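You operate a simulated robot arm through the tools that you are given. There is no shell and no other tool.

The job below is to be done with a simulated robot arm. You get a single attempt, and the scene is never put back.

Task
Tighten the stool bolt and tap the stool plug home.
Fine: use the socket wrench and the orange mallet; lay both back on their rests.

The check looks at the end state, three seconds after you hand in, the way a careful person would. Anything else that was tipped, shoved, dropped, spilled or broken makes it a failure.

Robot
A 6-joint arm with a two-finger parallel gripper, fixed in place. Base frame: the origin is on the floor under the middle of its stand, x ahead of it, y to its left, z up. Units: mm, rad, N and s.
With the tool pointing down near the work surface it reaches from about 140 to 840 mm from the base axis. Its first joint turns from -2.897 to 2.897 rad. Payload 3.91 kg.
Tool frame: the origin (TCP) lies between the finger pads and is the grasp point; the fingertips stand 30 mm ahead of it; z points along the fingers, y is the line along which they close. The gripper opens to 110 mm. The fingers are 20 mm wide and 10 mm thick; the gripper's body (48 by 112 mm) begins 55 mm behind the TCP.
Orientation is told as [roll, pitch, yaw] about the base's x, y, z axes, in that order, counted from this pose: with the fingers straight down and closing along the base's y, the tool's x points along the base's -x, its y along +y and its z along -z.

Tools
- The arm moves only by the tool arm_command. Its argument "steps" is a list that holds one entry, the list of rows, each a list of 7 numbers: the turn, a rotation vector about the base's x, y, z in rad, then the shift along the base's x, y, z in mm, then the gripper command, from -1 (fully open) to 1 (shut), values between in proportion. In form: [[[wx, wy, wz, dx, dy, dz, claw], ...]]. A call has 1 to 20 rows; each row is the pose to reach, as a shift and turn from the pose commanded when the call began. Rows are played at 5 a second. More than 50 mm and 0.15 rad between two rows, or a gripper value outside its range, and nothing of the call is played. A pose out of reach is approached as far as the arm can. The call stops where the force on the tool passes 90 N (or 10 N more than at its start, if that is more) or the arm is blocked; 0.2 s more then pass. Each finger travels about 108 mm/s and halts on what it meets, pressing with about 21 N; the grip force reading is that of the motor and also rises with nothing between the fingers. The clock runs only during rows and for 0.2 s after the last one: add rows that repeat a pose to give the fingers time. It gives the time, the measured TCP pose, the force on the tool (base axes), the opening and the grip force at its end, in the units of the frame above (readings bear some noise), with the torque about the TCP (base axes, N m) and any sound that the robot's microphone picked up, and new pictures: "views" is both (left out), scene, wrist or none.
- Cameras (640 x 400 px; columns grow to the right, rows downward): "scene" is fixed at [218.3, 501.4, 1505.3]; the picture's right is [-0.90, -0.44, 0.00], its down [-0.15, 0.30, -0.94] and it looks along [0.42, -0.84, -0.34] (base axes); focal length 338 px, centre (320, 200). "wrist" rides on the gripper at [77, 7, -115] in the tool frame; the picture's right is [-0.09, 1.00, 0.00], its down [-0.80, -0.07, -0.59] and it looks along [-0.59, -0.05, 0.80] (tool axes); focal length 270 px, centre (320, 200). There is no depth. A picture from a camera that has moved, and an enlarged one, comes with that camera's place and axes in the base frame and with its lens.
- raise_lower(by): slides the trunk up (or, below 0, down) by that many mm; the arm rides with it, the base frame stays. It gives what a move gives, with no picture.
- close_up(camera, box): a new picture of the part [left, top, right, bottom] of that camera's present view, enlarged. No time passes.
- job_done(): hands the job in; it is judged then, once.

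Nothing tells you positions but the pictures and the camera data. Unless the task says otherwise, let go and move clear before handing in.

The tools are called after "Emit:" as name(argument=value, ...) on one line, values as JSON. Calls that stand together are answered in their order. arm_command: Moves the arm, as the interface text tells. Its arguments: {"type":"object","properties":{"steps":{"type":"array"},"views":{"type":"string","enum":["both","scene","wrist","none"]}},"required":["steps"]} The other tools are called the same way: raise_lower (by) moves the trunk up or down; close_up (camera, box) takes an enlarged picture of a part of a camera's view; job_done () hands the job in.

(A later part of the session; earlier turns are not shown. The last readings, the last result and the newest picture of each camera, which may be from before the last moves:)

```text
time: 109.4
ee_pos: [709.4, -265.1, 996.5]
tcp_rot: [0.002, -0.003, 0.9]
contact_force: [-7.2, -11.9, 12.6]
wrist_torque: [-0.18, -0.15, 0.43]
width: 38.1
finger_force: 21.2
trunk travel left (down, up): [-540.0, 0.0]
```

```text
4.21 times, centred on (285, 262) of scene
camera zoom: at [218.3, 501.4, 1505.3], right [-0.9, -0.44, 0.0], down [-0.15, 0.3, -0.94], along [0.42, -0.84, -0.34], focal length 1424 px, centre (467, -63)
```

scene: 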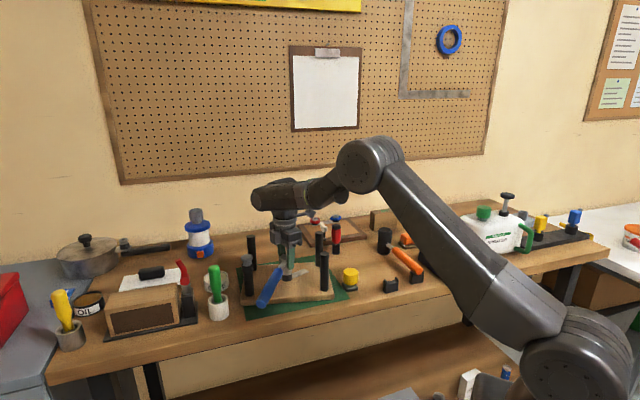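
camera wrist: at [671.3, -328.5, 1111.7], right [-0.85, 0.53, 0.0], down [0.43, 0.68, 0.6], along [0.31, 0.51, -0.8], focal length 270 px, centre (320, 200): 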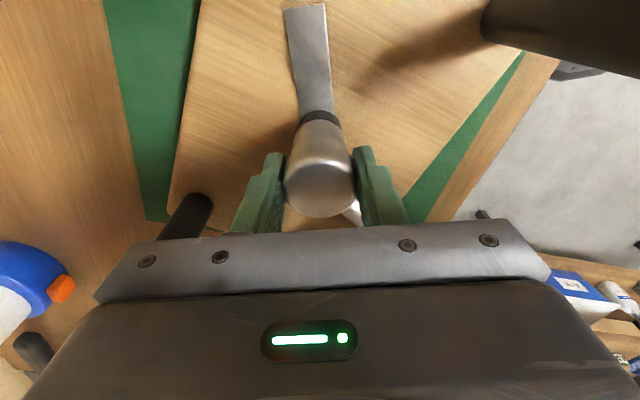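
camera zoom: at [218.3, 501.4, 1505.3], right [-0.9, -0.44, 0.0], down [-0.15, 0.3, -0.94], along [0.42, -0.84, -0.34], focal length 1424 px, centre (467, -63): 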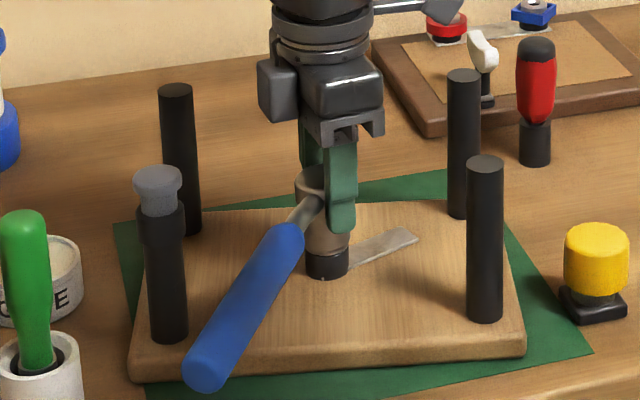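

Emit:
arm_command(steps=[[[0, 0, -0.05, 0, 0, -1, 1], [0, 0, -0.1, 0, 0, -1, 1], [0, 0, -0.1, 0, 0, -1, 1]]], views="none")

Emit:
close_up(camera="scene", box=[220, 215, 350, 310])

```text
time: 110.2
ee_pos: [710.9, -262.3, 995.3]
tcp_rot: [0.001, -0.005, 0.8]
contact_force: [-9.4, -5.2, 8.0]
wrist_torque: [0.12, -0.21, 0.38]
width: 36.8
finger_force: 20.9
trunk travel left (down, up): [-540.0, 0.0]
```

```text
4.21 times, centred on (285, 262) of scene
camera zoom: at [218.3, 501.4, 1505.3], right [-0.9, -0.44, 0.0], down [-0.15, 0.3, -0.94], along [0.42, -0.84, -0.34], focal length 1424 px, centre (467, -63)
```

zoom: 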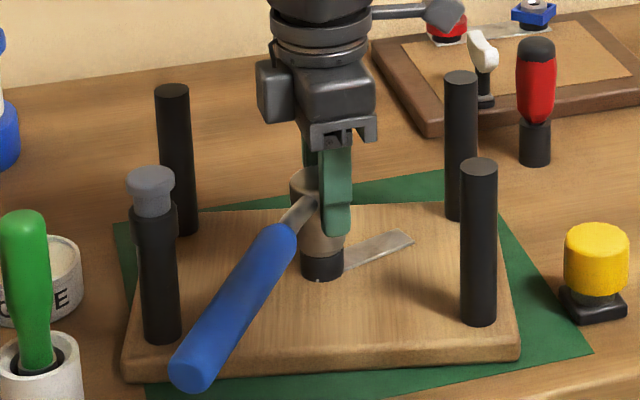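

The bolt is now resisting while the stool starts to slide, so it may already be tight. I'll unload the torque, then lift the wrench straight up off the hex by its head to inspect the bolt.

Emit:
arm_command(steps=[[[0, 0, 0.05, -0.5, -0.3, 1.5, 1], [0, 0, 0.1, -0.9, -0.5, 2.5, 1], [0, 0, 0.1, -0.9, -0.5, 2.5, 1]]], views="none")

```text
time: 111.0
ee_pos: [712.2, -264.1, 995.2]
tcp_rot: [0.005, -0.005, 0.903]
contact_force: [-3.5, -0.7, -11.9]
wrist_torque: [-0.01, -0.28, 0.14]
width: 36.9
finger_force: 21.5
trunk travel left (down, up): [-540.0, 0.0]
```

Emit:
arm_command(steps=[[[0, 0, 0.04, -0.3, 0, -1, 1], [0, 0, 0.04, -0.3, 0, 0, 1], [0, 0, 0.04, -0.3, 0, 1, 1], [0, 0, 0.04, -0.3, 0, 1, 1]]], views="none")

Emit:
close_up(camera="scene", box=[220, 215, 350, 310])

Emit:
close_up(camera="scene", box=[270, 245, 310, 285])

```text
time: 112.0
ee_pos: [712.5, -262.2, 999.2]
tcp_rot: [0.001, -0.004, 0.942]
contact_force: [4.1, 2.8, -1.0]
wrist_torque: [-0.16, -0.27, 0.05]
width: 37.0
finger_force: 20.7
trunk travel left (down, up): [-540.0, 0.0]
```

```text
4.21 times, centred on (285, 262) of scene
camera zoom: at [218.3, 501.4, 1505.3], right [-0.9, -0.44, 0.0], down [-0.15, 0.3, -0.94], along [0.42, -0.84, -0.34], focal length 1424 px, centre (467, -63)
```

zoom: 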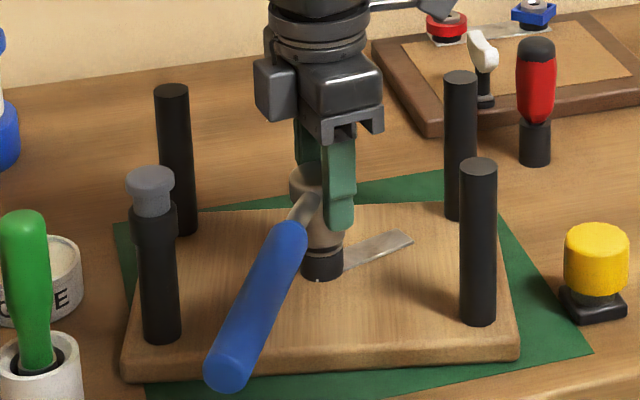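

```text
10.00 times, centred on (290, 265) of scene
camera zoom: at [218.3, 501.4, 1505.3], right [-0.9, -0.44, 0.0], down [-0.15, 0.3, -0.94], along [0.42, -0.84, -0.34], focal length 3382 px, centre (620, -450)
```

zoom: 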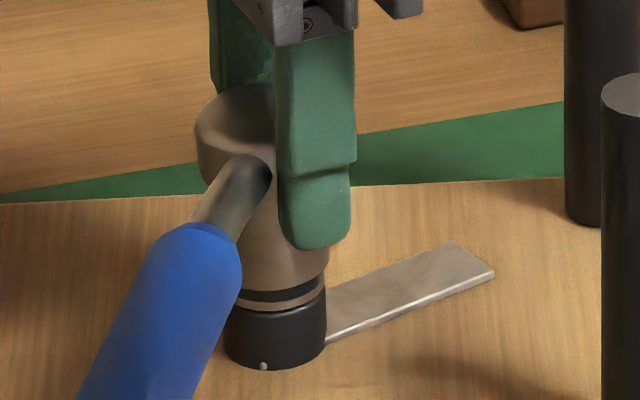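

The socket is now sliding up off the hex. I'll continue lifting it straight up.

Emit:
arm_command(steps=[[[0, 0, 0, -0.3, -0.2, 3, 1], [0, 0, 0, -0.3, -0.2, 7, 1], [0, 0, 0, -0.3, -0.2, 12, 1], [0, 0, 0, -0.3, -0.2, 18, 1], [0, 0, 0, -0.3, -0.2, 26, 1], [0, 0, 0, -0.3, -0.2, 26, 1]]], views="none")

Emit:
close_up(camera="scene", box=[220, 215, 350, 310])

Emit:
close_up(camera="scene", box=[272, 250, 312, 282])

```text
time: 113.4
ee_pos: [711.3, -263.8, 1022.8]
tcp_rot: [0.001, -0.002, 0.941]
contact_force: [-0.2, -0.3, -3.7]
wrist_torque: [-0.23, -0.06, -0.02]
width: 36.9
finger_force: 20.9
trunk travel left (down, up): [-540.0, 0.0]
```

```text
4.21 times, centred on (285, 262) of scene
camera zoom: at [218.3, 501.4, 1505.3], right [-0.9, -0.44, 0.0], down [-0.15, 0.3, -0.94], along [0.42, -0.84, -0.34], focal length 1424 px, centre (467, -63)
```

zoom: 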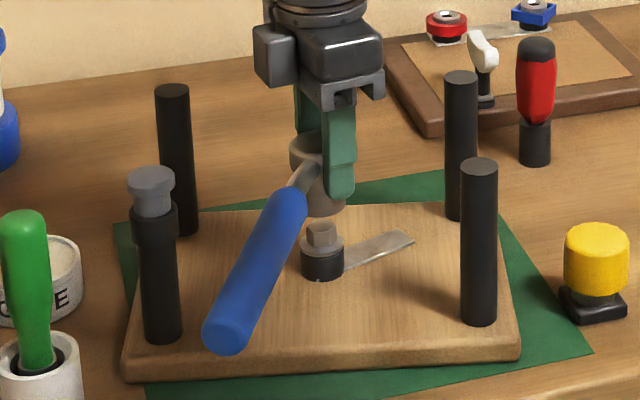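

```text
12.50 times, centred on (292, 266) of scene
camera zoom: at [218.3, 501.4, 1505.3], right [-0.9, -0.44, 0.0], down [-0.15, 0.3, -0.94], along [0.42, -0.84, -0.34], focal length 4228 px, centre (670, -625)
```

zoom: 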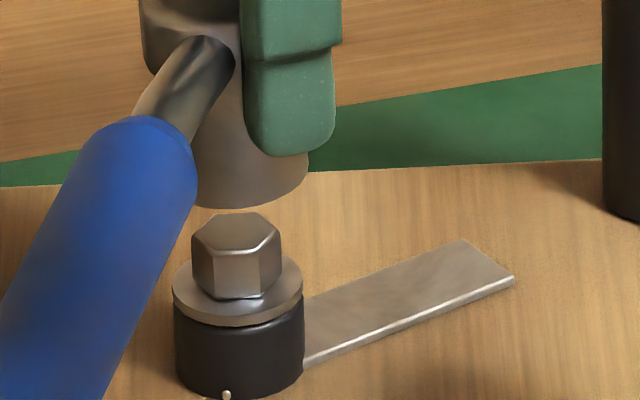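

The wrench is off cleanly. Comparing hex orientation, the bolt has turned about 38° clockwise relative to the stool and then hit firm resistance. To be sure it's tight, I'll reseat the socket, press down harder so the stool doesn't slide, and apply more torque.

Emit:
arm_command(steps=[[[0, 0, 0, 0, 0, -8, 1], [0, 0, 0, 0, 0, -16, 1], [0, 0, 0, 0, 0, -22, 1], [0, 0, 0, 0, 0, -25, 1], [0, 0, 0, 0, 0, -27, 1], [0, 0, 0, 0, 0, -27, 1]]], views="none")

Emit:
close_up(camera="scene", box=[220, 215, 350, 310])

```text
time: 114.8
ee_pos: [711.6, -263.1, 997.3]
tcp_rot: [0.002, -0.001, 0.939]
contact_force: [2.1, -0.6, -1.3]
wrist_torque: [-0.23, -0.2, 0.0]
width: 37.2
finger_force: 21.2
trunk travel left (down, up): [-540.0, 0.0]
```

```text
4.21 times, centred on (285, 262) of scene
camera zoom: at [218.3, 501.4, 1505.3], right [-0.9, -0.44, 0.0], down [-0.15, 0.3, -0.94], along [0.42, -0.84, -0.34], focal length 1424 px, centre (467, -63)
```

zoom: 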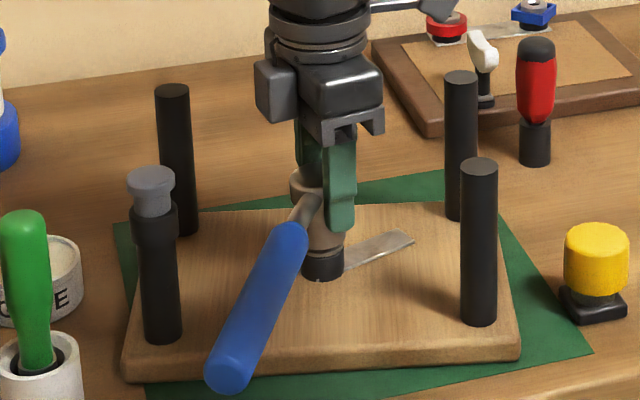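

Reseated. I'll press down to about 20 N, then turn clockwise in small steps.

Emit:
arm_command(steps=[[[0, 0, 0, 0, 0, -2, 1], [0, 0, 0, 0, 0, -4, 1], [0, 0, 0, 0, 0, -5, 1], [0, 0, 0, 0, 0, -5, 1]]], views="none")

```text
time: 115.8
ee_pos: [710.9, -263.3, 995.0]
tcp_rot: [-0.002, -0.006, 0.941]
contact_force: [10.2, -2.3, 15.1]
wrist_torque: [-0.24, -0.46, -0.14]
width: 37.7
finger_force: 21.0
trunk travel left (down, up): [-540.0, 0.0]
```

Emit:
arm_command(steps=[[[0, 0, 0, 1, 0, -0.5, 1], [0, 0, -0.04, 1, 0, -0.5, 1], [0, 0, -0.08, 1, 0, -0.5, 1], [0, 0, -0.12, 1, 0, -0.5, 1], [0, 0, -0.12, 1, 0, -0.5, 1]]], views="none")

Emit:
close_up(camera="scene", box=[220, 215, 350, 310])

```text
time: 117.0
ee_pos: [709.0, -263.7, 991.1]
tcp_rot: [0.004, 0.0, 0.817]
contact_force: [-7.4, -2.8, 7.4]
wrist_torque: [-0.36, -0.12, 0.01]
width: 36.1
finger_force: 21.1
trunk travel left (down, up): [-540.0, 0.0]
```

```text
4.21 times, centred on (285, 262) of scene
camera zoom: at [218.3, 501.4, 1505.3], right [-0.9, -0.44, 0.0], down [-0.15, 0.3, -0.94], along [0.42, -0.84, -0.34], focal length 1424 px, centre (467, -63)
```

zoom: 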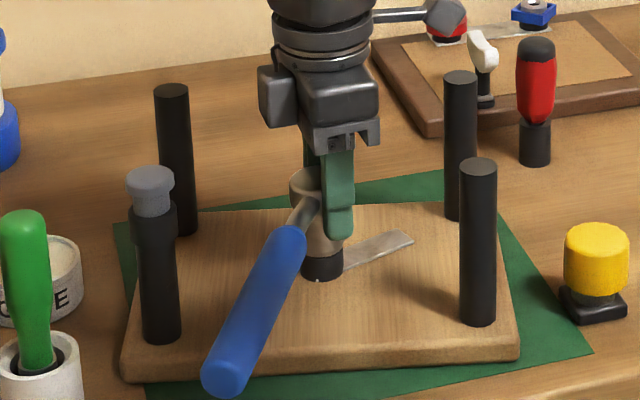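

The fingers slip on the head before the bolt moves any further, and with 0.4–0.8 N·m applied earlier the hex did not turn, so I take the bolt as tight against its stop. Now I'll lift the wrench off by its head.

Emit:
arm_command(steps=[[[0, 0, 0.03, -0.5, -0.3, 2, 1], [0, 0, 0.03, -0.5, -0.3, 5, 1], [0, 0, 0.03, -0.5, -0.3, 8, 1], [0, 0, 0.03, -0.5, -0.3, 8, 1]]], views="none")

Emit:
close_up(camera="scene", box=[220, 215, 350, 310])

```text
time: 118.0
ee_pos: [711.2, -263.2, 1000.3]
tcp_rot: [0.002, -0.004, 0.851]
contact_force: [-0.8, 0.4, -2.2]
wrist_torque: [-0.19, -0.04, 0.03]
width: 35.8
finger_force: 21.2
trunk travel left (down, up): [-540.0, 0.0]
```

```text
4.21 times, centred on (285, 262) of scene
camera zoom: at [218.3, 501.4, 1505.3], right [-0.9, -0.44, 0.0], down [-0.15, 0.3, -0.94], along [0.42, -0.84, -0.34], focal length 1424 px, centre (467, -63)
```

zoom: 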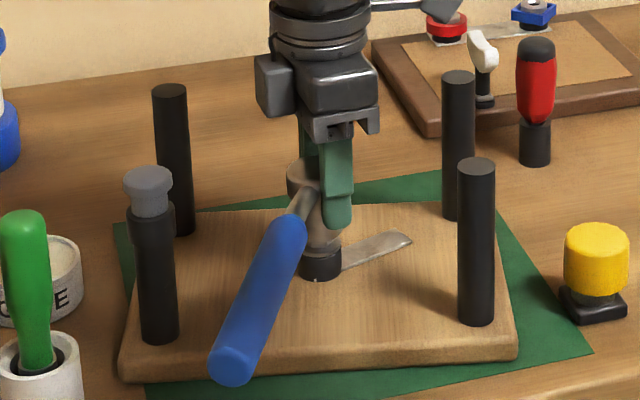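

Before taking the wrench away, I want one firmer check of tightness using the long handle. I'll lower the socket back on, let go and push the handle end clockwise with closed fingers.

Emit:
arm_command(steps=[[[0, 0, 0, 0, 0, -4, 1], [0, 0, 0, 0, 0, -8, 1], [0, 0, 0, 0, 0, -8, 0.4], [0, 0, 0, 0, 0, -8, 0.1], [0, 0, 0, 0, 0, -8, -0.1], [0, 0, 0, 0, 0, 15, -0.1], [0, 0, 0, 0, 0, 60, -0.1], [0, 0, 0, 0, 0, 105, -0.1], [0, 0, 0, 0, 0, 130, -0.1], [0, 0, 0, 0, 0, 130, 1]]])

Emit:
close_up(camera="scene", box=[220, 215, 350, 310])

Emit:
close_up(camera="wrist", box=[200, 0, 480, 240])

```text
time: 120.2
ee_pos: [710.3, -262.4, 1130.1]
tcp_rot: [0.002, -0.004, 0.849]
contact_force: [-0.1, -0.9, 0.7]
wrist_torque: [-0.05, 0.0, -0.02]
width: 0.0
finger_force: 20.5
trunk travel left (down, up): [-540.0, 0.0]
camera wrist: at [655.4, -315.7, 1243.5], right [-0.69, 0.72, 0.0], down [0.58, 0.55, 0.6], along [0.43, 0.41, -0.8], focal length 270 px, centre (320, 200)
```

scene: 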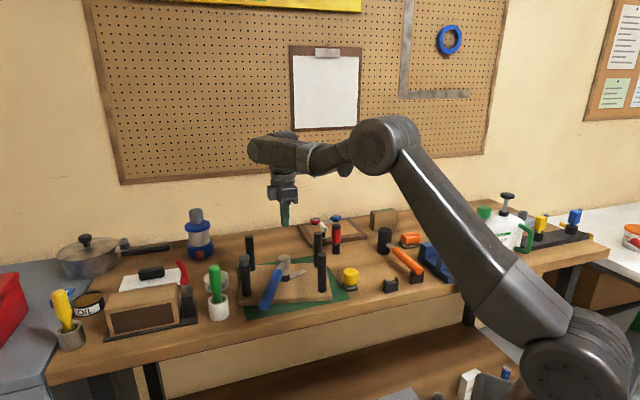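
wrist: 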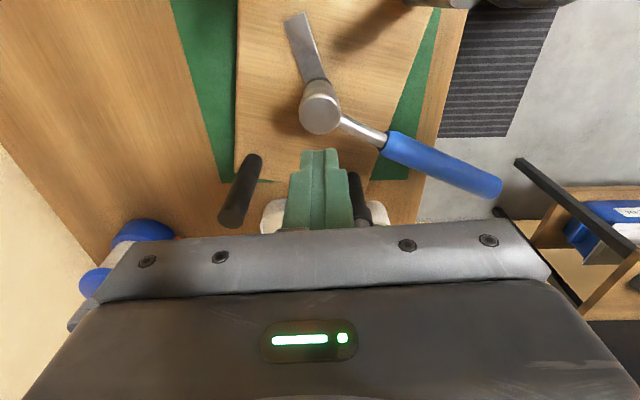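

```text
4.21 times, centred on (285, 262) of scene
camera zoom: at [218.3, 501.4, 1505.3], right [-0.9, -0.44, 0.0], down [-0.15, 0.3, -0.94], along [0.42, -0.84, -0.34], focal length 1424 px, centre (467, -63)
```

zoom: 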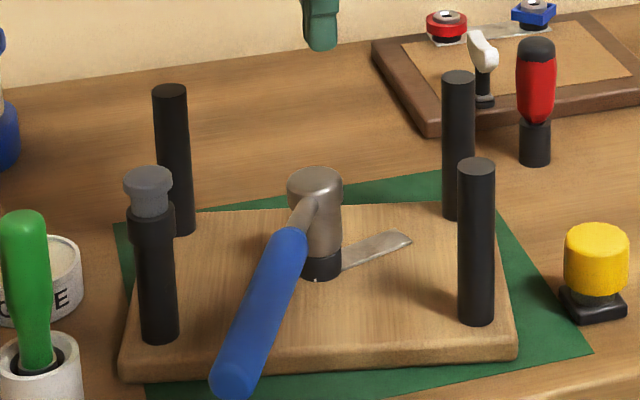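

```text
1.67 times, centred on (340, 120) of wrist
camera zoom: at [655.4, -315.7, 1243.5], right [-0.69, 0.72, 0.0], down [0.58, 0.55, 0.6], along [0.43, 0.41, -0.8], focal length 450 px, centre (287, 333)
```

zoom: 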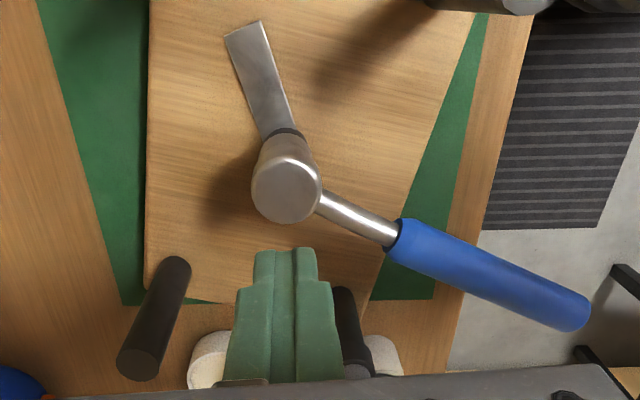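

Emit:
arm_command(steps=[[[0, 0, 0, -20, 33, 0, 1], [0, 0, 0, -41, 66, 0, 1], [0, 0, 0, -62, 99, 0, 1], [0, 0, 0, -83, 132, 0, 1], [0, 0, 0, -103.3, 164.9, 0, 1], [0, 0, 0, -103.3, 164.9, -45, 1], [0, 0, 0, -103.3, 164.9, -90, 1], [0, 0, 0, -103.3, 164.9, -133, 1], [0, 0, 0, -103.3, 164.9, -133, 1]]])

Emit:
close_up(camera="scene", box=[220, 215, 350, 310])

```text
time: 122.2
ee_pos: [609.5, -98.1, 997.1]
tcp_rot: [0.003, -0.003, 0.849]
contact_force: [-0.2, 0.4, 0.6]
wrist_torque: [0.0, -0.03, 0.0]
width: 0.1
finger_force: 21.3
trunk travel left (down, up): [-540.0, 0.0]
camera wrist: at [553.6, -151.4, 1111.9], right [-0.69, 0.72, 0.0], down [0.58, 0.55, 0.6], along [0.43, 0.41, -0.8], focal length 270 px, centre (320, 200)
```

scene: 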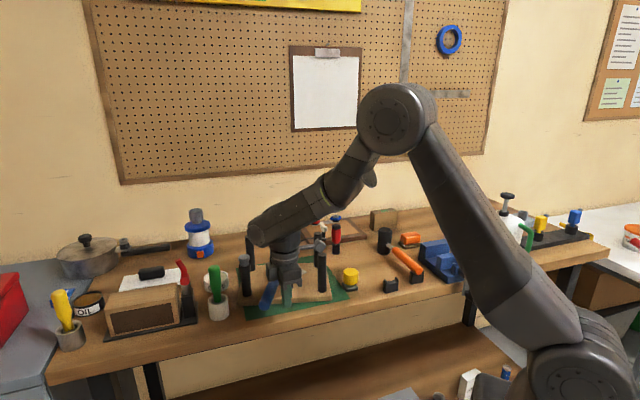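
wrist: 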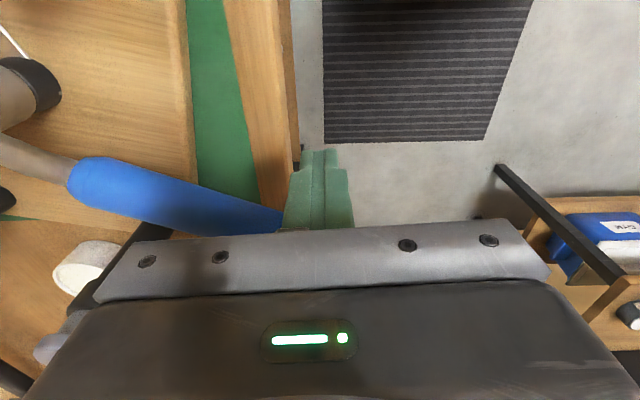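

```text
4.21 times, centred on (285, 262) of scene
camera zoom: at [218.3, 501.4, 1505.3], right [-0.9, -0.44, 0.0], down [-0.15, 0.3, -0.94], along [0.42, -0.84, -0.34], focal length 1424 px, centre (467, -63)
```

zoom: 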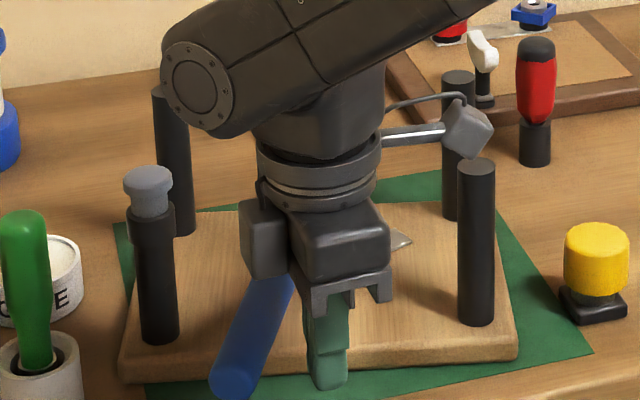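

Emit:
arm_command(steps=[[[0, 0, 0, 9.5, 3.3, 0, 1], [0, 0, 0, 15.1, 5.2, 0, 1], [0, 0, 0, 18.9, 6.5, 0, 1], [0, 0, 0, 20.8, 7.2, 0, 1], [0, 0, 0, 20.8, 7.2, 0, 1]]], views="none")

```text
time: 123.4
ee_pos: [627.7, -91.1, 998.0]
tcp_rot: [0.001, -0.004, 0.851]
contact_force: [0.4, -0.1, 0.1]
wrist_torque: [0.04, 0.0, 0.0]
width: 0.1
finger_force: 20.8
trunk travel left (down, up): [-540.0, 0.0]
```

Emit:
arm_command(steps=[[[0, 0, 0, 2, 0.7, 0, 1], [0, 0, 0, 4, 1.4, 0, 1], [0, 0, 0, 6, 2.1, 0, 1], [0, 0, 0, 8, 2.8, 0, 1], [0, 0, 0, 8, 2.8, 0, 1]]], views="none")

Emit:
close_up(camera="scene", box=[220, 215, 350, 310])

```text
time: 124.6
ee_pos: [635.4, -88.5, 998.2]
tcp_rot: [0.002, -0.003, 0.849]
contact_force: [-3.3, -1.3, 1.1]
wrist_torque: [-0.04, -0.03, -0.05]
width: 0.1
finger_force: 21.1
trunk travel left (down, up): [-540.0, 0.0]
```

```text
4.21 times, centred on (285, 262) of scene
camera zoom: at [218.3, 501.4, 1505.3], right [-0.9, -0.44, 0.0], down [-0.15, 0.3, -0.94], along [0.42, -0.84, -0.34], focal length 1424 px, centre (467, -63)
```

zoom: 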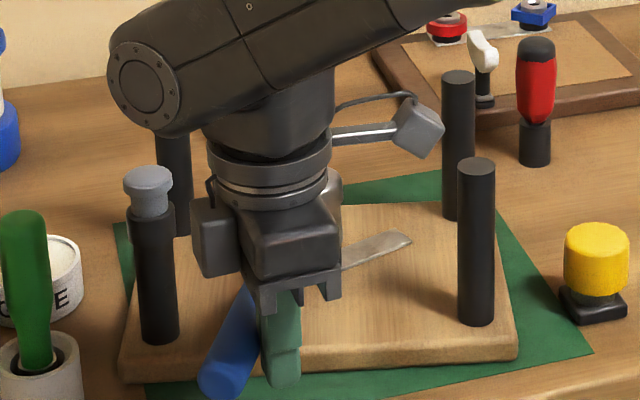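

It's pushing with 3.5 N (≈0.67 N·m), and neither the stool nor the bolt is moving. I'll push a bit further to see.

Emit:
arm_command(steps=[[[0, 0, 0, 1.5, 0.5, 0, 1], [0, 0, 0, 3, 1, 0, 1], [0, 0, 0, 3, 1, 0, 1]]], views="none")

Emit:
close_up(camera="scene", box=[220, 215, 350, 310])

```text
time: 125.4
ee_pos: [639.0, -88.5, 997.4]
tcp_rot: [0.002, -0.005, 0.85]
contact_force: [-5.0, -1.2, 1.3]
wrist_torque: [-0.01, -0.01, -0.01]
width: 0.2
finger_force: 20.8
trunk travel left (down, up): [-540.0, 0.0]
```

```text
4.21 times, centred on (285, 262) of scene
camera zoom: at [218.3, 501.4, 1505.3], right [-0.9, -0.44, 0.0], down [-0.15, 0.3, -0.94], along [0.42, -0.84, -0.34], focal length 1424 px, centre (467, -63)
```

zoom: 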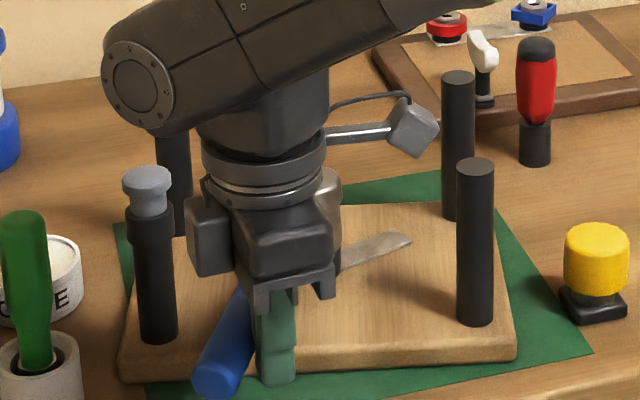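

The bolt held against about 0.97 N·m with only a hair of stool movement, so it is tight. I'll back off, rise and go back to pick up the wrench by its head (fingers perpendicular to the handle this time).

Emit:
arm_command(steps=[[[0, 0, 0, -10, -3.4, 0, 1], [0, 0, 0, -25, -8.5, 0, 1], [0, 0, 0, -25, -8.5, 45, 1], [0, 0, 0, -25, -8.5, 90, 1], [0, 0, 0, -25, -8.5, 133, 0.5], [0, 0, -0.14, -20, -20, 133, -0.1], [0, 0, -0.28, -13, -32, 133, -0.1], [0, 0, -0.42, -6, -44, 133, -0.1], [0, 0, -0.56, 1, -56, 133, -0.1], [0, 0, -0.7, 8, -68, 133, -0.1], [0, 0, -0.84, 15, -80, 133, -0.1], [0, 0, -0.98, 22, -92, 133, -0.1], [0, 0, -1.12, 29, -104, 133, -0.1], [0, 0, -1.26, 36, -116, 133, -0.1], [0, 0, -1.4, 43, -128, 133, -0.1], [0, 0, -1.54, 50, -140, 133, -0.1], [0, 0, -1.68, 57, -152, 133, -0.1], [0, 0, -1.82, 64, -164, 133, -0.1], [0, 0, -1.96, 70, -174, 133, -0.1], [0, 0, -2.098, 72.5, -174, 133, -0.1]]])

Emit:
close_up(camera="wrist", box=[220, 20, 420, 220])

```text
time: 129.6
ee_pos: [712.0, -262.3, 1130.3]
tcp_rot: [0.003, -0.004, -1.248]
contact_force: [0.7, -0.6, 0.3]
wrist_torque: [0.0, 0.01, 0.0]
width: 60.6
finger_force: 0.1
trunk travel left (down, up): [-540.0, 0.0]
camera wrist: at [694.4, -186.1, 1243.5], right [0.97, 0.23, 0.0], down [0.18, -0.78, 0.6], along [0.14, -0.58, -0.8], focal length 270 px, centre (320, 200)
```

scene: 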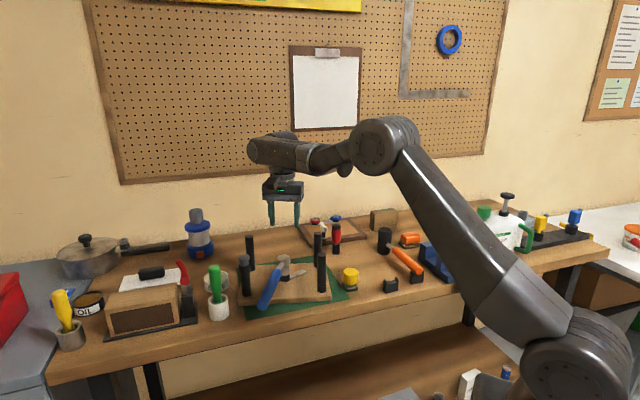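
wrist: 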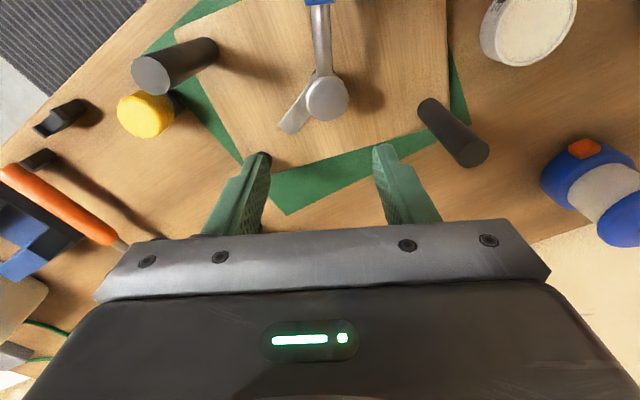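

```text
2.00 times, centred on (320, 120) of wrist
camera zoom: at [694.4, -186.1, 1243.5], right [0.97, 0.23, 0.0], down [0.18, -0.78, 0.6], along [0.14, -0.58, -0.8], focal length 541 px, centre (320, 360)
```

zoom: 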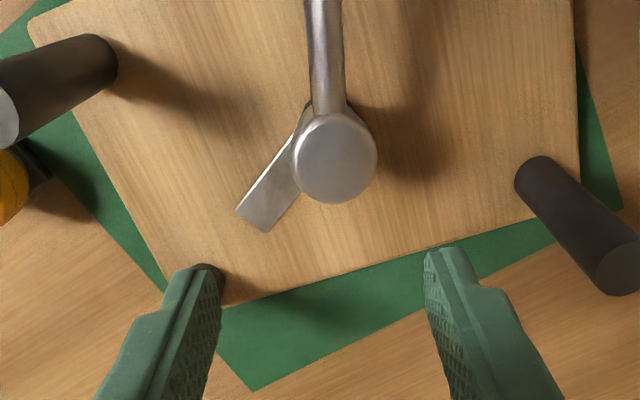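

Emit:
arm_command(steps=[[[0, 0, 0.019, 6, 5.5, 0, -0.1], [0, 0, 0.019, 6, 5.5, -45, -0.1], [0, 0, 0.019, 6, 5.5, -90, -0.1], [0, 0, 0.019, 6, 5.5, -112, -0.1], [0, 0, 0.019, 6, 5.5, -112, -0.1]]], views="none")

Emit:
close_up(camera="wrist", box=[220, 60, 420, 240])

Emit:
close_up(camera="scene", box=[250, 215, 330, 290])

```text
time: 130.8
ee_pos: [718.5, -258.4, 1019.5]
tcp_rot: [0.001, -0.004, -1.227]
contact_force: [0.4, -0.3, -0.2]
wrist_torque: [0.0, 0.02, 0.0]
width: 60.7
finger_force: 0.0
trunk travel left (down, up): [-540.0, 0.0]
```

```text
2.22 times, centred on (320, 150) of wrist
camera zoom: at [698.4, -182.3, 1132.5], right [0.97, 0.25, 0.0], down [0.2, -0.78, 0.6], along [0.15, -0.58, -0.8], focal length 601 px, centre (320, 311)
```

zoom: 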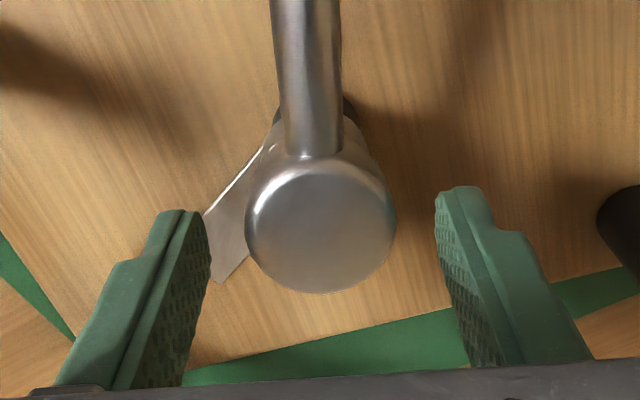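

```text
5.33 times, centred on (290, 252) of scene
camera zoom: at [218.3, 501.4, 1505.3], right [-0.9, -0.44, 0.0], down [-0.15, 0.3, -0.94], along [0.42, -0.84, -0.34], focal length 1804 px, centre (480, -80)
```

zoom: 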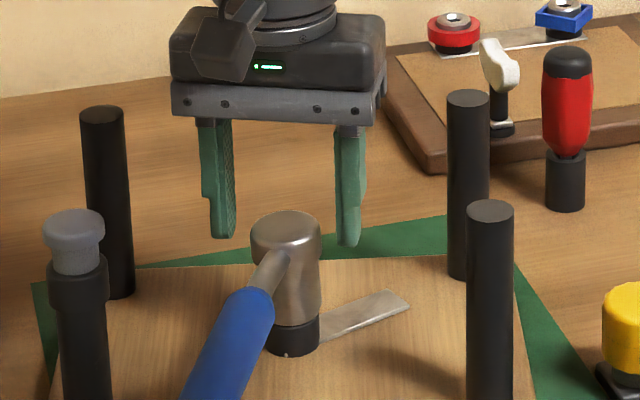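

Emit:
arm_command(steps=[[[0, 0, 0, 0, 0.5, -10, -0.1], [0, 0, 0, 0, 0.5, -20, -0.1], [0, 0, 0, 0, 0.5, -26, -0.1], [0, 0, 0, 0, 0.5, -26, 0.2], [0, 0, 0, 0, 0.5, -26, 1], [0, 0, 0, 0, 0.5, -26, 1], [0, 0, 0, 0, 0.5, -26, 1]]], views="none")

Emit:
close_up(camera="scene", box=[250, 225, 330, 300])

```text
time: 132.4
ee_pos: [716.0, -257.0, 991.7]
tcp_rot: [0.002, -0.003, -1.229]
contact_force: [-4.2, -1.0, -0.1]
wrist_torque: [-0.27, 0.65, 0.04]
width: 38.3
finger_force: 21.4
trunk travel left (down, up): [-540.0, 0.0]
```

```text
5.33 times, centred on (290, 262) of scene
camera zoom: at [218.3, 501.4, 1505.3], right [-0.9, -0.44, 0.0], down [-0.15, 0.3, -0.94], along [0.42, -0.84, -0.34], focal length 1804 px, centre (480, -133)
```

zoom: 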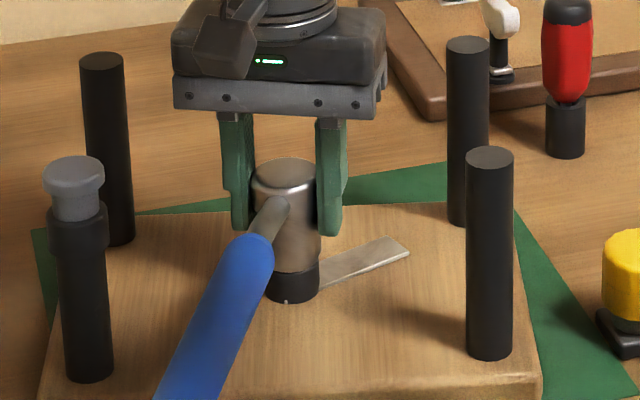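

Emit:
arm_command(steps=[[[0, 0, 0, -0.4, -0.1, 2, 1], [0, 0, 0, -0.4, -0.1, 5, 1], [0, 0, 0, -0.4, -0.1, 9, 1], [0, 0, 0, -0.4, -0.1, 14, 1], [0, 0, 0, -0.4, -0.1, 20, 1], [0, 0, 0, -0.4, -0.1, 28, 1], [0, 0, 0, -0.4, -0.1, 28, 1]]], views="none")

Emit:
close_up(camera="scene", box=[220, 215, 350, 310])

Emit:
close_up(camera="scene", box=[272, 250, 312, 282])

```text
time: 134.0
ee_pos: [719.0, -255.3, 1020.0]
tcp_rot: [0.002, -0.003, -1.229]
contact_force: [-0.2, 0.0, -1.7]
wrist_torque: [-0.23, -0.08, -0.01]
width: 37.8
finger_force: 21.0
trunk travel left (down, up): [-540.0, 0.0]
```

```text
4.21 times, centred on (285, 262) of scene
camera zoom: at [218.3, 501.4, 1505.3], right [-0.9, -0.44, 0.0], down [-0.15, 0.3, -0.94], along [0.42, -0.84, -0.34], focal length 1424 px, centre (467, -63)
```

zoom: 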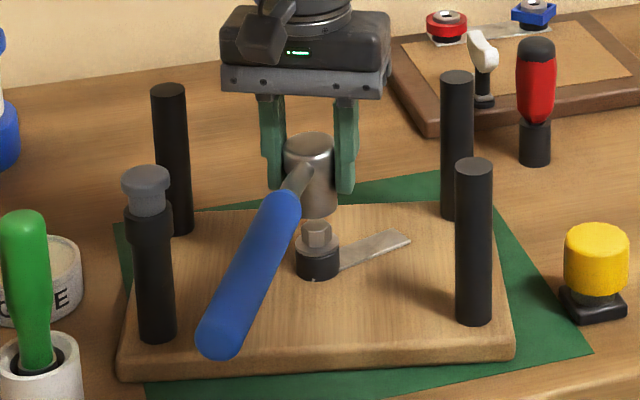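

```text
12.50 times, centred on (292, 266) of scene
camera zoom: at [218.3, 501.4, 1505.3], right [-0.9, -0.44, 0.0], down [-0.15, 0.3, -0.94], along [0.42, -0.84, -0.34], focal length 4228 px, centre (670, -625)
```

zoom: 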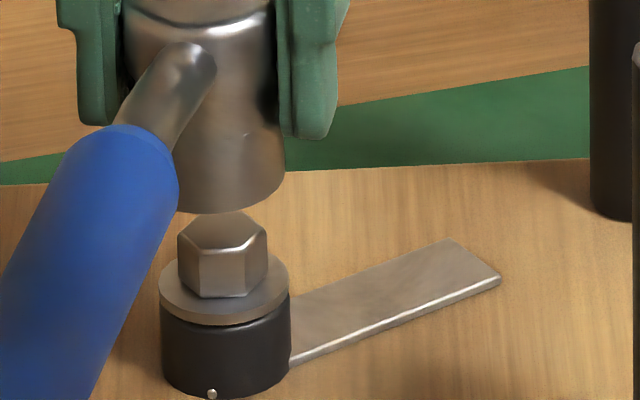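

The wrench lifted off cleanly, and the bolt kept its orientation. Now I'll carry the wrench high over to its rest (head at (558.7,-516), handle along 135°).

Emit:
arm_command(steps=[[[0, 0, 0, 0, 0, 40, 1], [0, 0, 0, 0, 0, 80, 1], [0, 0, 0, 0, 0, 115, 1], [0, 0, 0.06, -20, -33, 115, 1], [0, 0, 0.12, -40, -65, 115, 1], [0, 0, 0.18, -60, -98, 115, 1], [0, 0, 0.24, -80, -130, 115, 1], [0, 0, 0.3, -100, -163, 115, 1], [0, 0, 0.36, -120, -196, 115, 1], [0, 0, 0.42, -140, -228, 115, 1], [0, 0, 0.443, -159.7, -260.4, 115, 1], [0, 0, 0.443, -159.7, -260.4, 75, 1], [0, 0, 0.443, -159.7, -260.4, 30, 1], [0, 0, 0.443, -159.7, -260.4, -10, 1], [0, 0, 0.443, -159.7, -260.4, -40, 1], [0, 0, 0.443, -159.7, -260.4, -40, 1]]])

Emit:
close_up(camera="scene", box=[345, 225, 415, 300])

```text
time: 137.4
ee_pos: [559.2, -516.9, 979.1]
tcp_rot: [0.001, -0.003, -0.787]
contact_force: [0.4, 0.1, -4.2]
wrist_torque: [-0.2, -0.14, 0.01]
width: 37.4
finger_force: 21.1
trunk travel left (down, up): [-540.0, 0.0]
camera wrist: at [510.1, -457.0, 1092.6], right [0.77, 0.64, 0.0], down [0.51, -0.62, 0.6], along [0.38, -0.46, -0.8], focal length 270 px, centre (320, 200)
```

scene: 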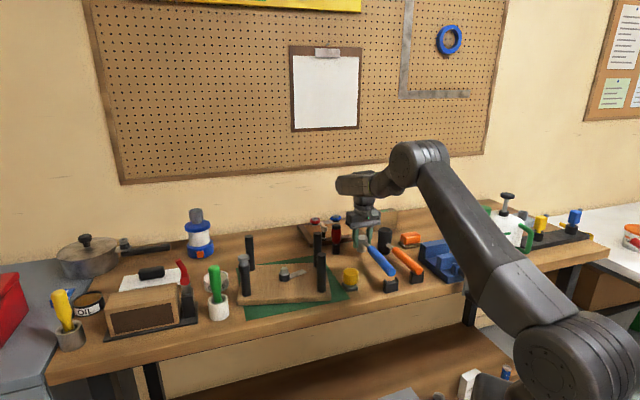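
wrist: 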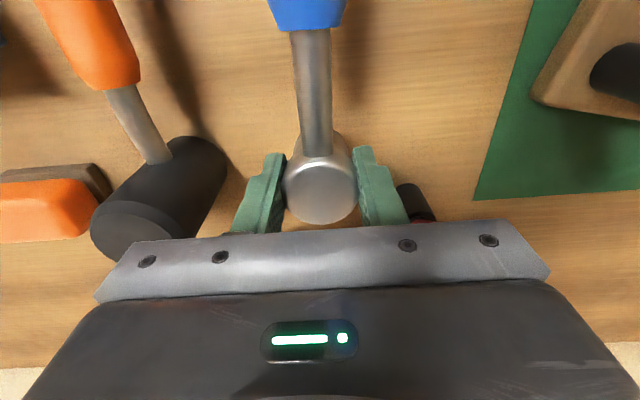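

```text
5.33 times, centred on (380, 262) of scene
camera zoom: at [218.3, 501.4, 1505.3], right [-0.9, -0.44, 0.0], down [-0.15, 0.3, -0.94], along [0.42, -0.84, -0.34], focal length 1804 px, centre (0, -133)
```

zoom: 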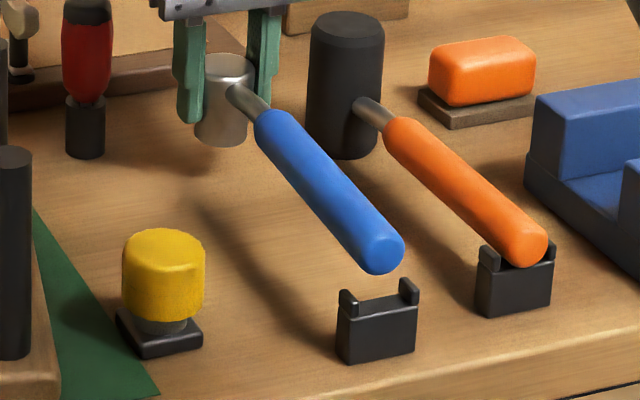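

Emit:
arm_command(steps=[[[0, 0, 0.018, 0, 0.5, -10, 1], [0, 0, 0.018, 0, 0.5, -18, 1], [0, 0, 0.018, 0, 0.5, -24, 1], [0, 0, 0.018, 0, 0.5, -24, 1]]], views="none")

Emit:
close_up(camera="scene", box=[345, 225, 415, 300])

```text
time: 138.4
ee_pos: [558.1, -515.0, 955.2]
tcp_rot: [0.002, -0.002, -0.767]
contact_force: [-0.3, 0.7, -2.1]
wrist_torque: [-0.19, -0.17, 0.03]
width: 37.6
finger_force: 21.4
trunk travel left (down, up): [-540.0, 0.0]
```

```text
5.33 times, centred on (380, 262) of scene
camera zoom: at [218.3, 501.4, 1505.3], right [-0.9, -0.44, 0.0], down [-0.15, 0.3, -0.94], along [0.42, -0.84, -0.34], focal length 1804 px, centre (0, -133)
```

zoom: 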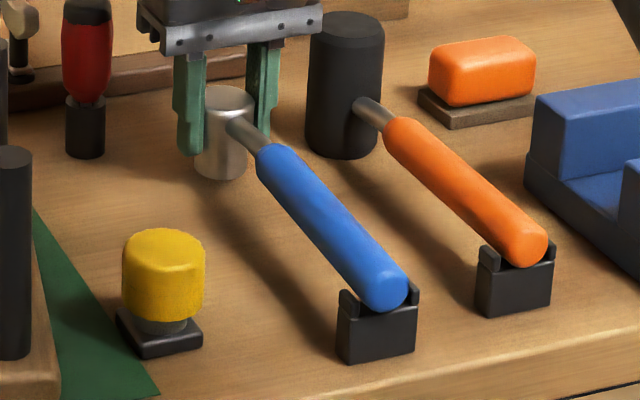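

Emit:
arm_command(steps=[[[0, 0, 0, 0, 0, -2, 1], [0, 0, 0, 0, 0, -4, 1], [0, 0, 0, 0, 0, -6, 1], [0, 0, 0, 0, 0, -6, 1]]], views="none")

Emit:
close_up(camera="scene", box=[345, 225, 415, 300])

```text
time: 139.4
ee_pos: [558.0, -515.9, 950.8]
tcp_rot: [0.002, -0.001, -0.768]
contact_force: [-0.6, -0.1, 0.7]
wrist_torque: [0.3, 0.32, 0.06]
width: 37.6
finger_force: 21.0
trunk travel left (down, up): [-540.0, 0.0]
```

```text
5.33 times, centred on (380, 262) of scene
camera zoom: at [218.3, 501.4, 1505.3], right [-0.9, -0.44, 0.0], down [-0.15, 0.3, -0.94], along [0.42, -0.84, -0.34], focal length 1804 px, centre (0, -133)
```

zoom: 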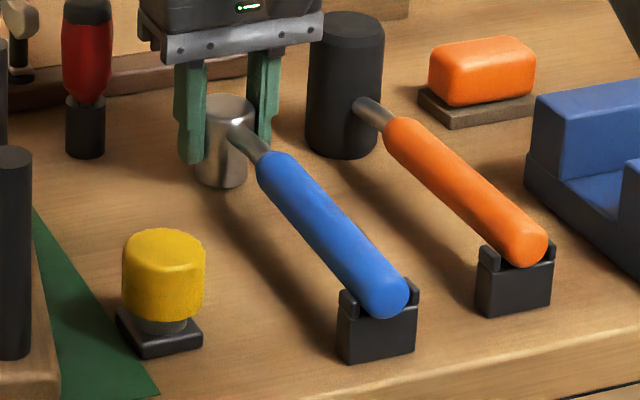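

Emit:
arm_command(steps=[[[0, 0, 0, 0, 0, -1.5, 1], [0, 0, 0, 0, 0, -2.5, 1], [0, 0, 0, 0, 0, -2.5, 0.5], [0, 0, 0, 0, 0, -2.5, 0.25], [0, 0, 0, 0, 0, -2.5, 0.1], [0, 0, 0, 0, 0, -2.5, -0.1], [0, 0, 0, 0, 0, -2.5, -0.1]]], views="none")

Emit:
close_up(camera="scene", box=[345, 225, 415, 300])

```text
time: 141.0
ee_pos: [558.6, -516.2, 947.6]
tcp_rot: [0.001, -0.003, -0.768]
contact_force: [0.7, -0.4, 1.0]
wrist_torque: [-0.05, 0.0, 0.01]
width: 60.5
finger_force: 0.1
trunk travel left (down, up): [-540.0, 0.0]
```

```text
5.33 times, centred on (380, 262) of scene
camera zoom: at [218.3, 501.4, 1505.3], right [-0.9, -0.44, 0.0], down [-0.15, 0.3, -0.94], along [0.42, -0.84, -0.34], focal length 1804 px, centre (0, -133)
```

zoom: 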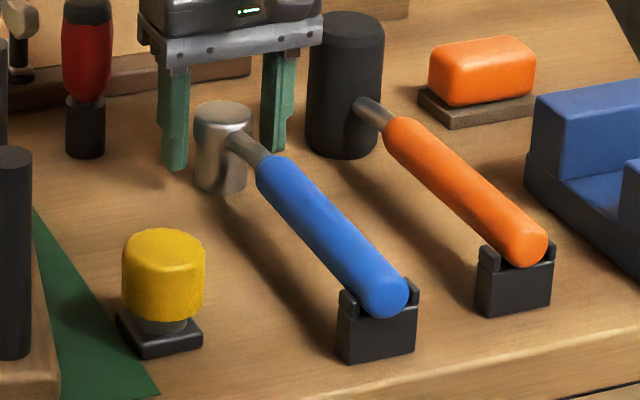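

The wrench is back on its rest, essentially as found. I'll rise and look at the orange mallet from above.

Emit:
arm_command(steps=[[[0, 0, 0, 0, 0, 30, -0.1], [0, 0, 0, 0, 0, 75, -0.1], [0, 0, 0, 0, 0, 120, -0.1], [0, 0, 0, 0, 0, 155, -0.1], [0, 0, 0, -32, -12, 155, -0.4], [0, 0, 0, -64, -24, 155, -0.4], [0, 0, 0, -96, -36, 155, -0.4], [0, 0, 0, -130, -50, 155, -0.4], [0, 0, 0, -130, -50, 155, -0.4]]])

Emit:
close_up(camera="wrist", box=[200, 0, 440, 230])

Emit:
close_up(camera="scene", box=[370, 220, 435, 290])

```text
time: 143.0
ee_pos: [425.9, -566.0, 1101.7]
tcp_rot: [0.001, -0.003, -0.768]
contact_force: [-0.9, -0.2, -0.3]
wrist_torque: [-0.02, 0.01, 0.0]
width: 77.1
finger_force: 0.1
trunk travel left (down, up): [-540.0, 0.0]
camera wrist: at [375.7, -506.9, 1215.4], right [0.75, 0.66, 0.0], down [0.53, -0.61, 0.6], along [0.39, -0.45, -0.8], focal length 270 px, centre (320, 200)
```

scene: 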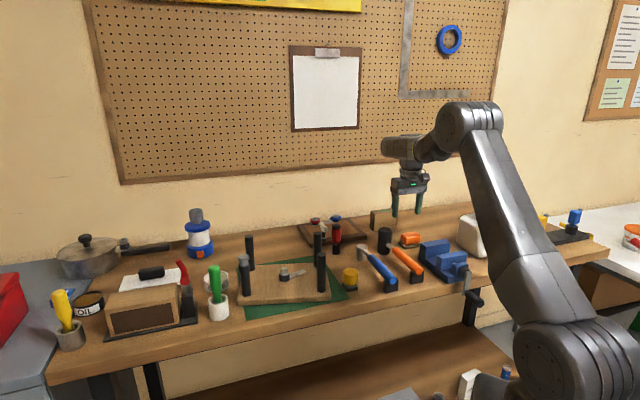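
wrist: 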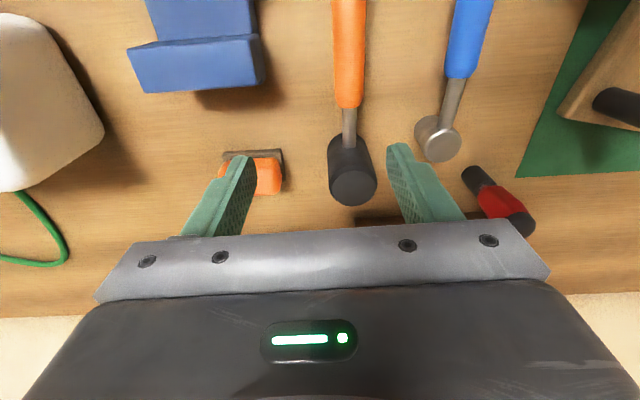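

```text
1.74 times, centred on (320, 115) of wrist
camera zoom: at [375.7, -506.9, 1215.4], right [0.75, 0.66, 0.0], down [0.53, -0.61, 0.6], along [0.39, -0.45, -0.8], focal length 470 px, centre (320, 348)
```

zoom: 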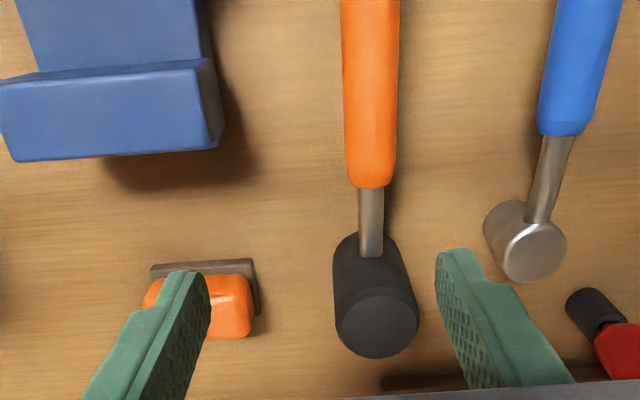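

```text
5.71 times, centred on (402, 255) of scene
camera zoom: at [218.3, 501.4, 1505.3], right [-0.9, -0.44, 0.0], down [-0.15, 0.3, -0.94], along [0.42, -0.84, -0.34], focal length 1933 px, centre (-151, -114)
```

zoom: 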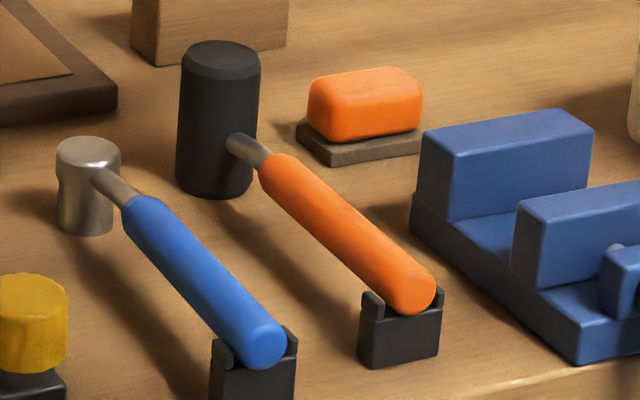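

The mallet's head top is at about (501.5,-601.4,985), about 45 mm across, and its handle also lies along 135°. I'll grip the head itself from above with the handle trailing, which gives the steadiest tapping control. Moving above it now.

Emit:
arm_command(steps=[[[0, 0, -0.017, 25, -12, 0, -0.4], [0, 0, -0.017, 50, -24, 0, -0.4], [0, 0, -0.017, 75.6, -35.4, 0, -0.4], [0, 0, -0.017, 75.6, -35.4, -40, -0.4], [0, 0, -0.017, 75.6, -35.4, -70, -0.4], [0, 0, -0.017, 75.6, -35.4, -70, -0.4]]])

Emit:
close_up(camera="wrist", box=[220, 60, 420, 240])

Emit:
close_up(camera="scene", box=[355, 190, 435, 270])

```text
time: 144.4
ee_pos: [502.4, -600.7, 1032.0]
tcp_rot: [0.001, -0.002, -0.785]
contact_force: [-0.4, 0.1, -0.8]
wrist_torque: [0.04, 0.0, 0.03]
width: 76.9
finger_force: 0.0
trunk travel left (down, up): [-540.0, 0.0]
camera wrist: at [453.7, -541.2, 1146.5], right [0.77, 0.64, 0.0], down [0.51, -0.62, 0.6], along [0.38, -0.46, -0.8], focal length 270 px, centre (320, 200)
```

scene: 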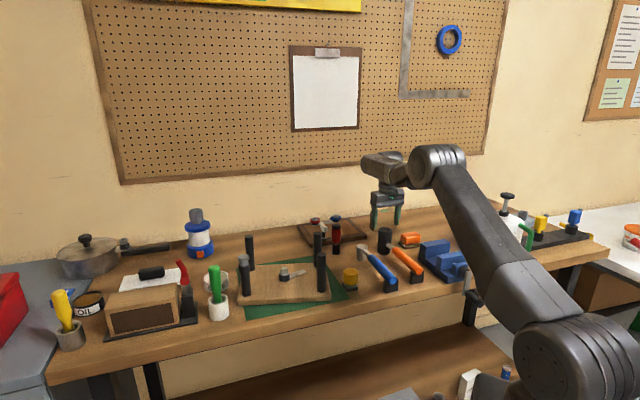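
wrist: 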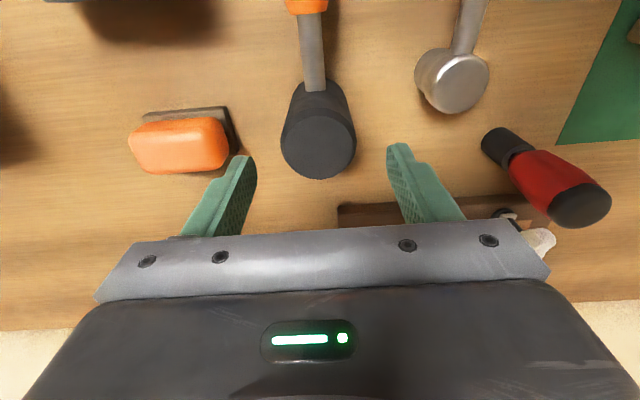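

```text
2.22 times, centred on (320, 150) of wrist
camera zoom: at [453.7, -541.2, 1146.5], right [0.77, 0.64, 0.0], down [0.51, -0.62, 0.6], along [0.38, -0.46, -0.8], focal length 601 px, centre (320, 311)
```

zoom: 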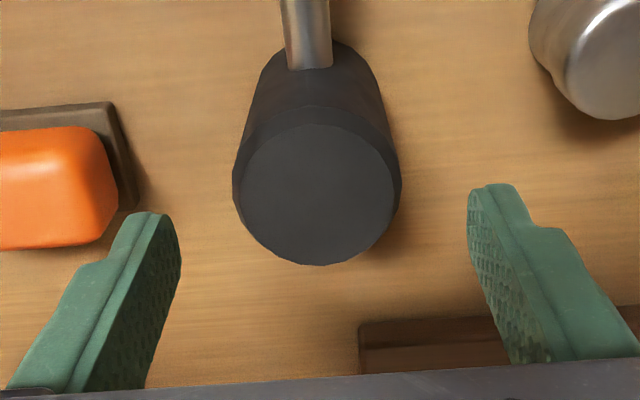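

```text
5.00 times, centred on (395, 230) of scene
camera zoom: at [218.3, 501.4, 1505.3], right [-0.9, -0.44, 0.0], down [-0.15, 0.3, -0.94], along [0.42, -0.84, -0.34], focal length 1691 px, centre (-55, 50)
```

zoom: 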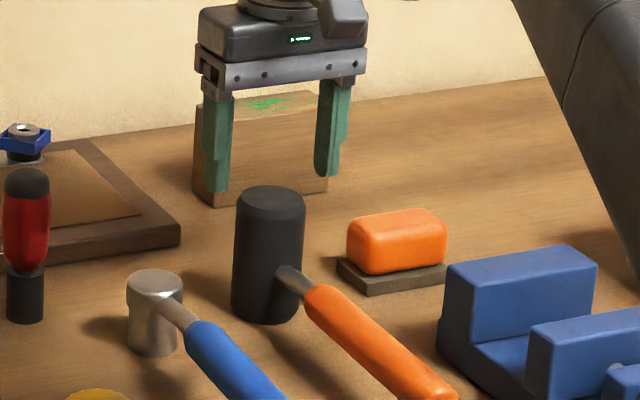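

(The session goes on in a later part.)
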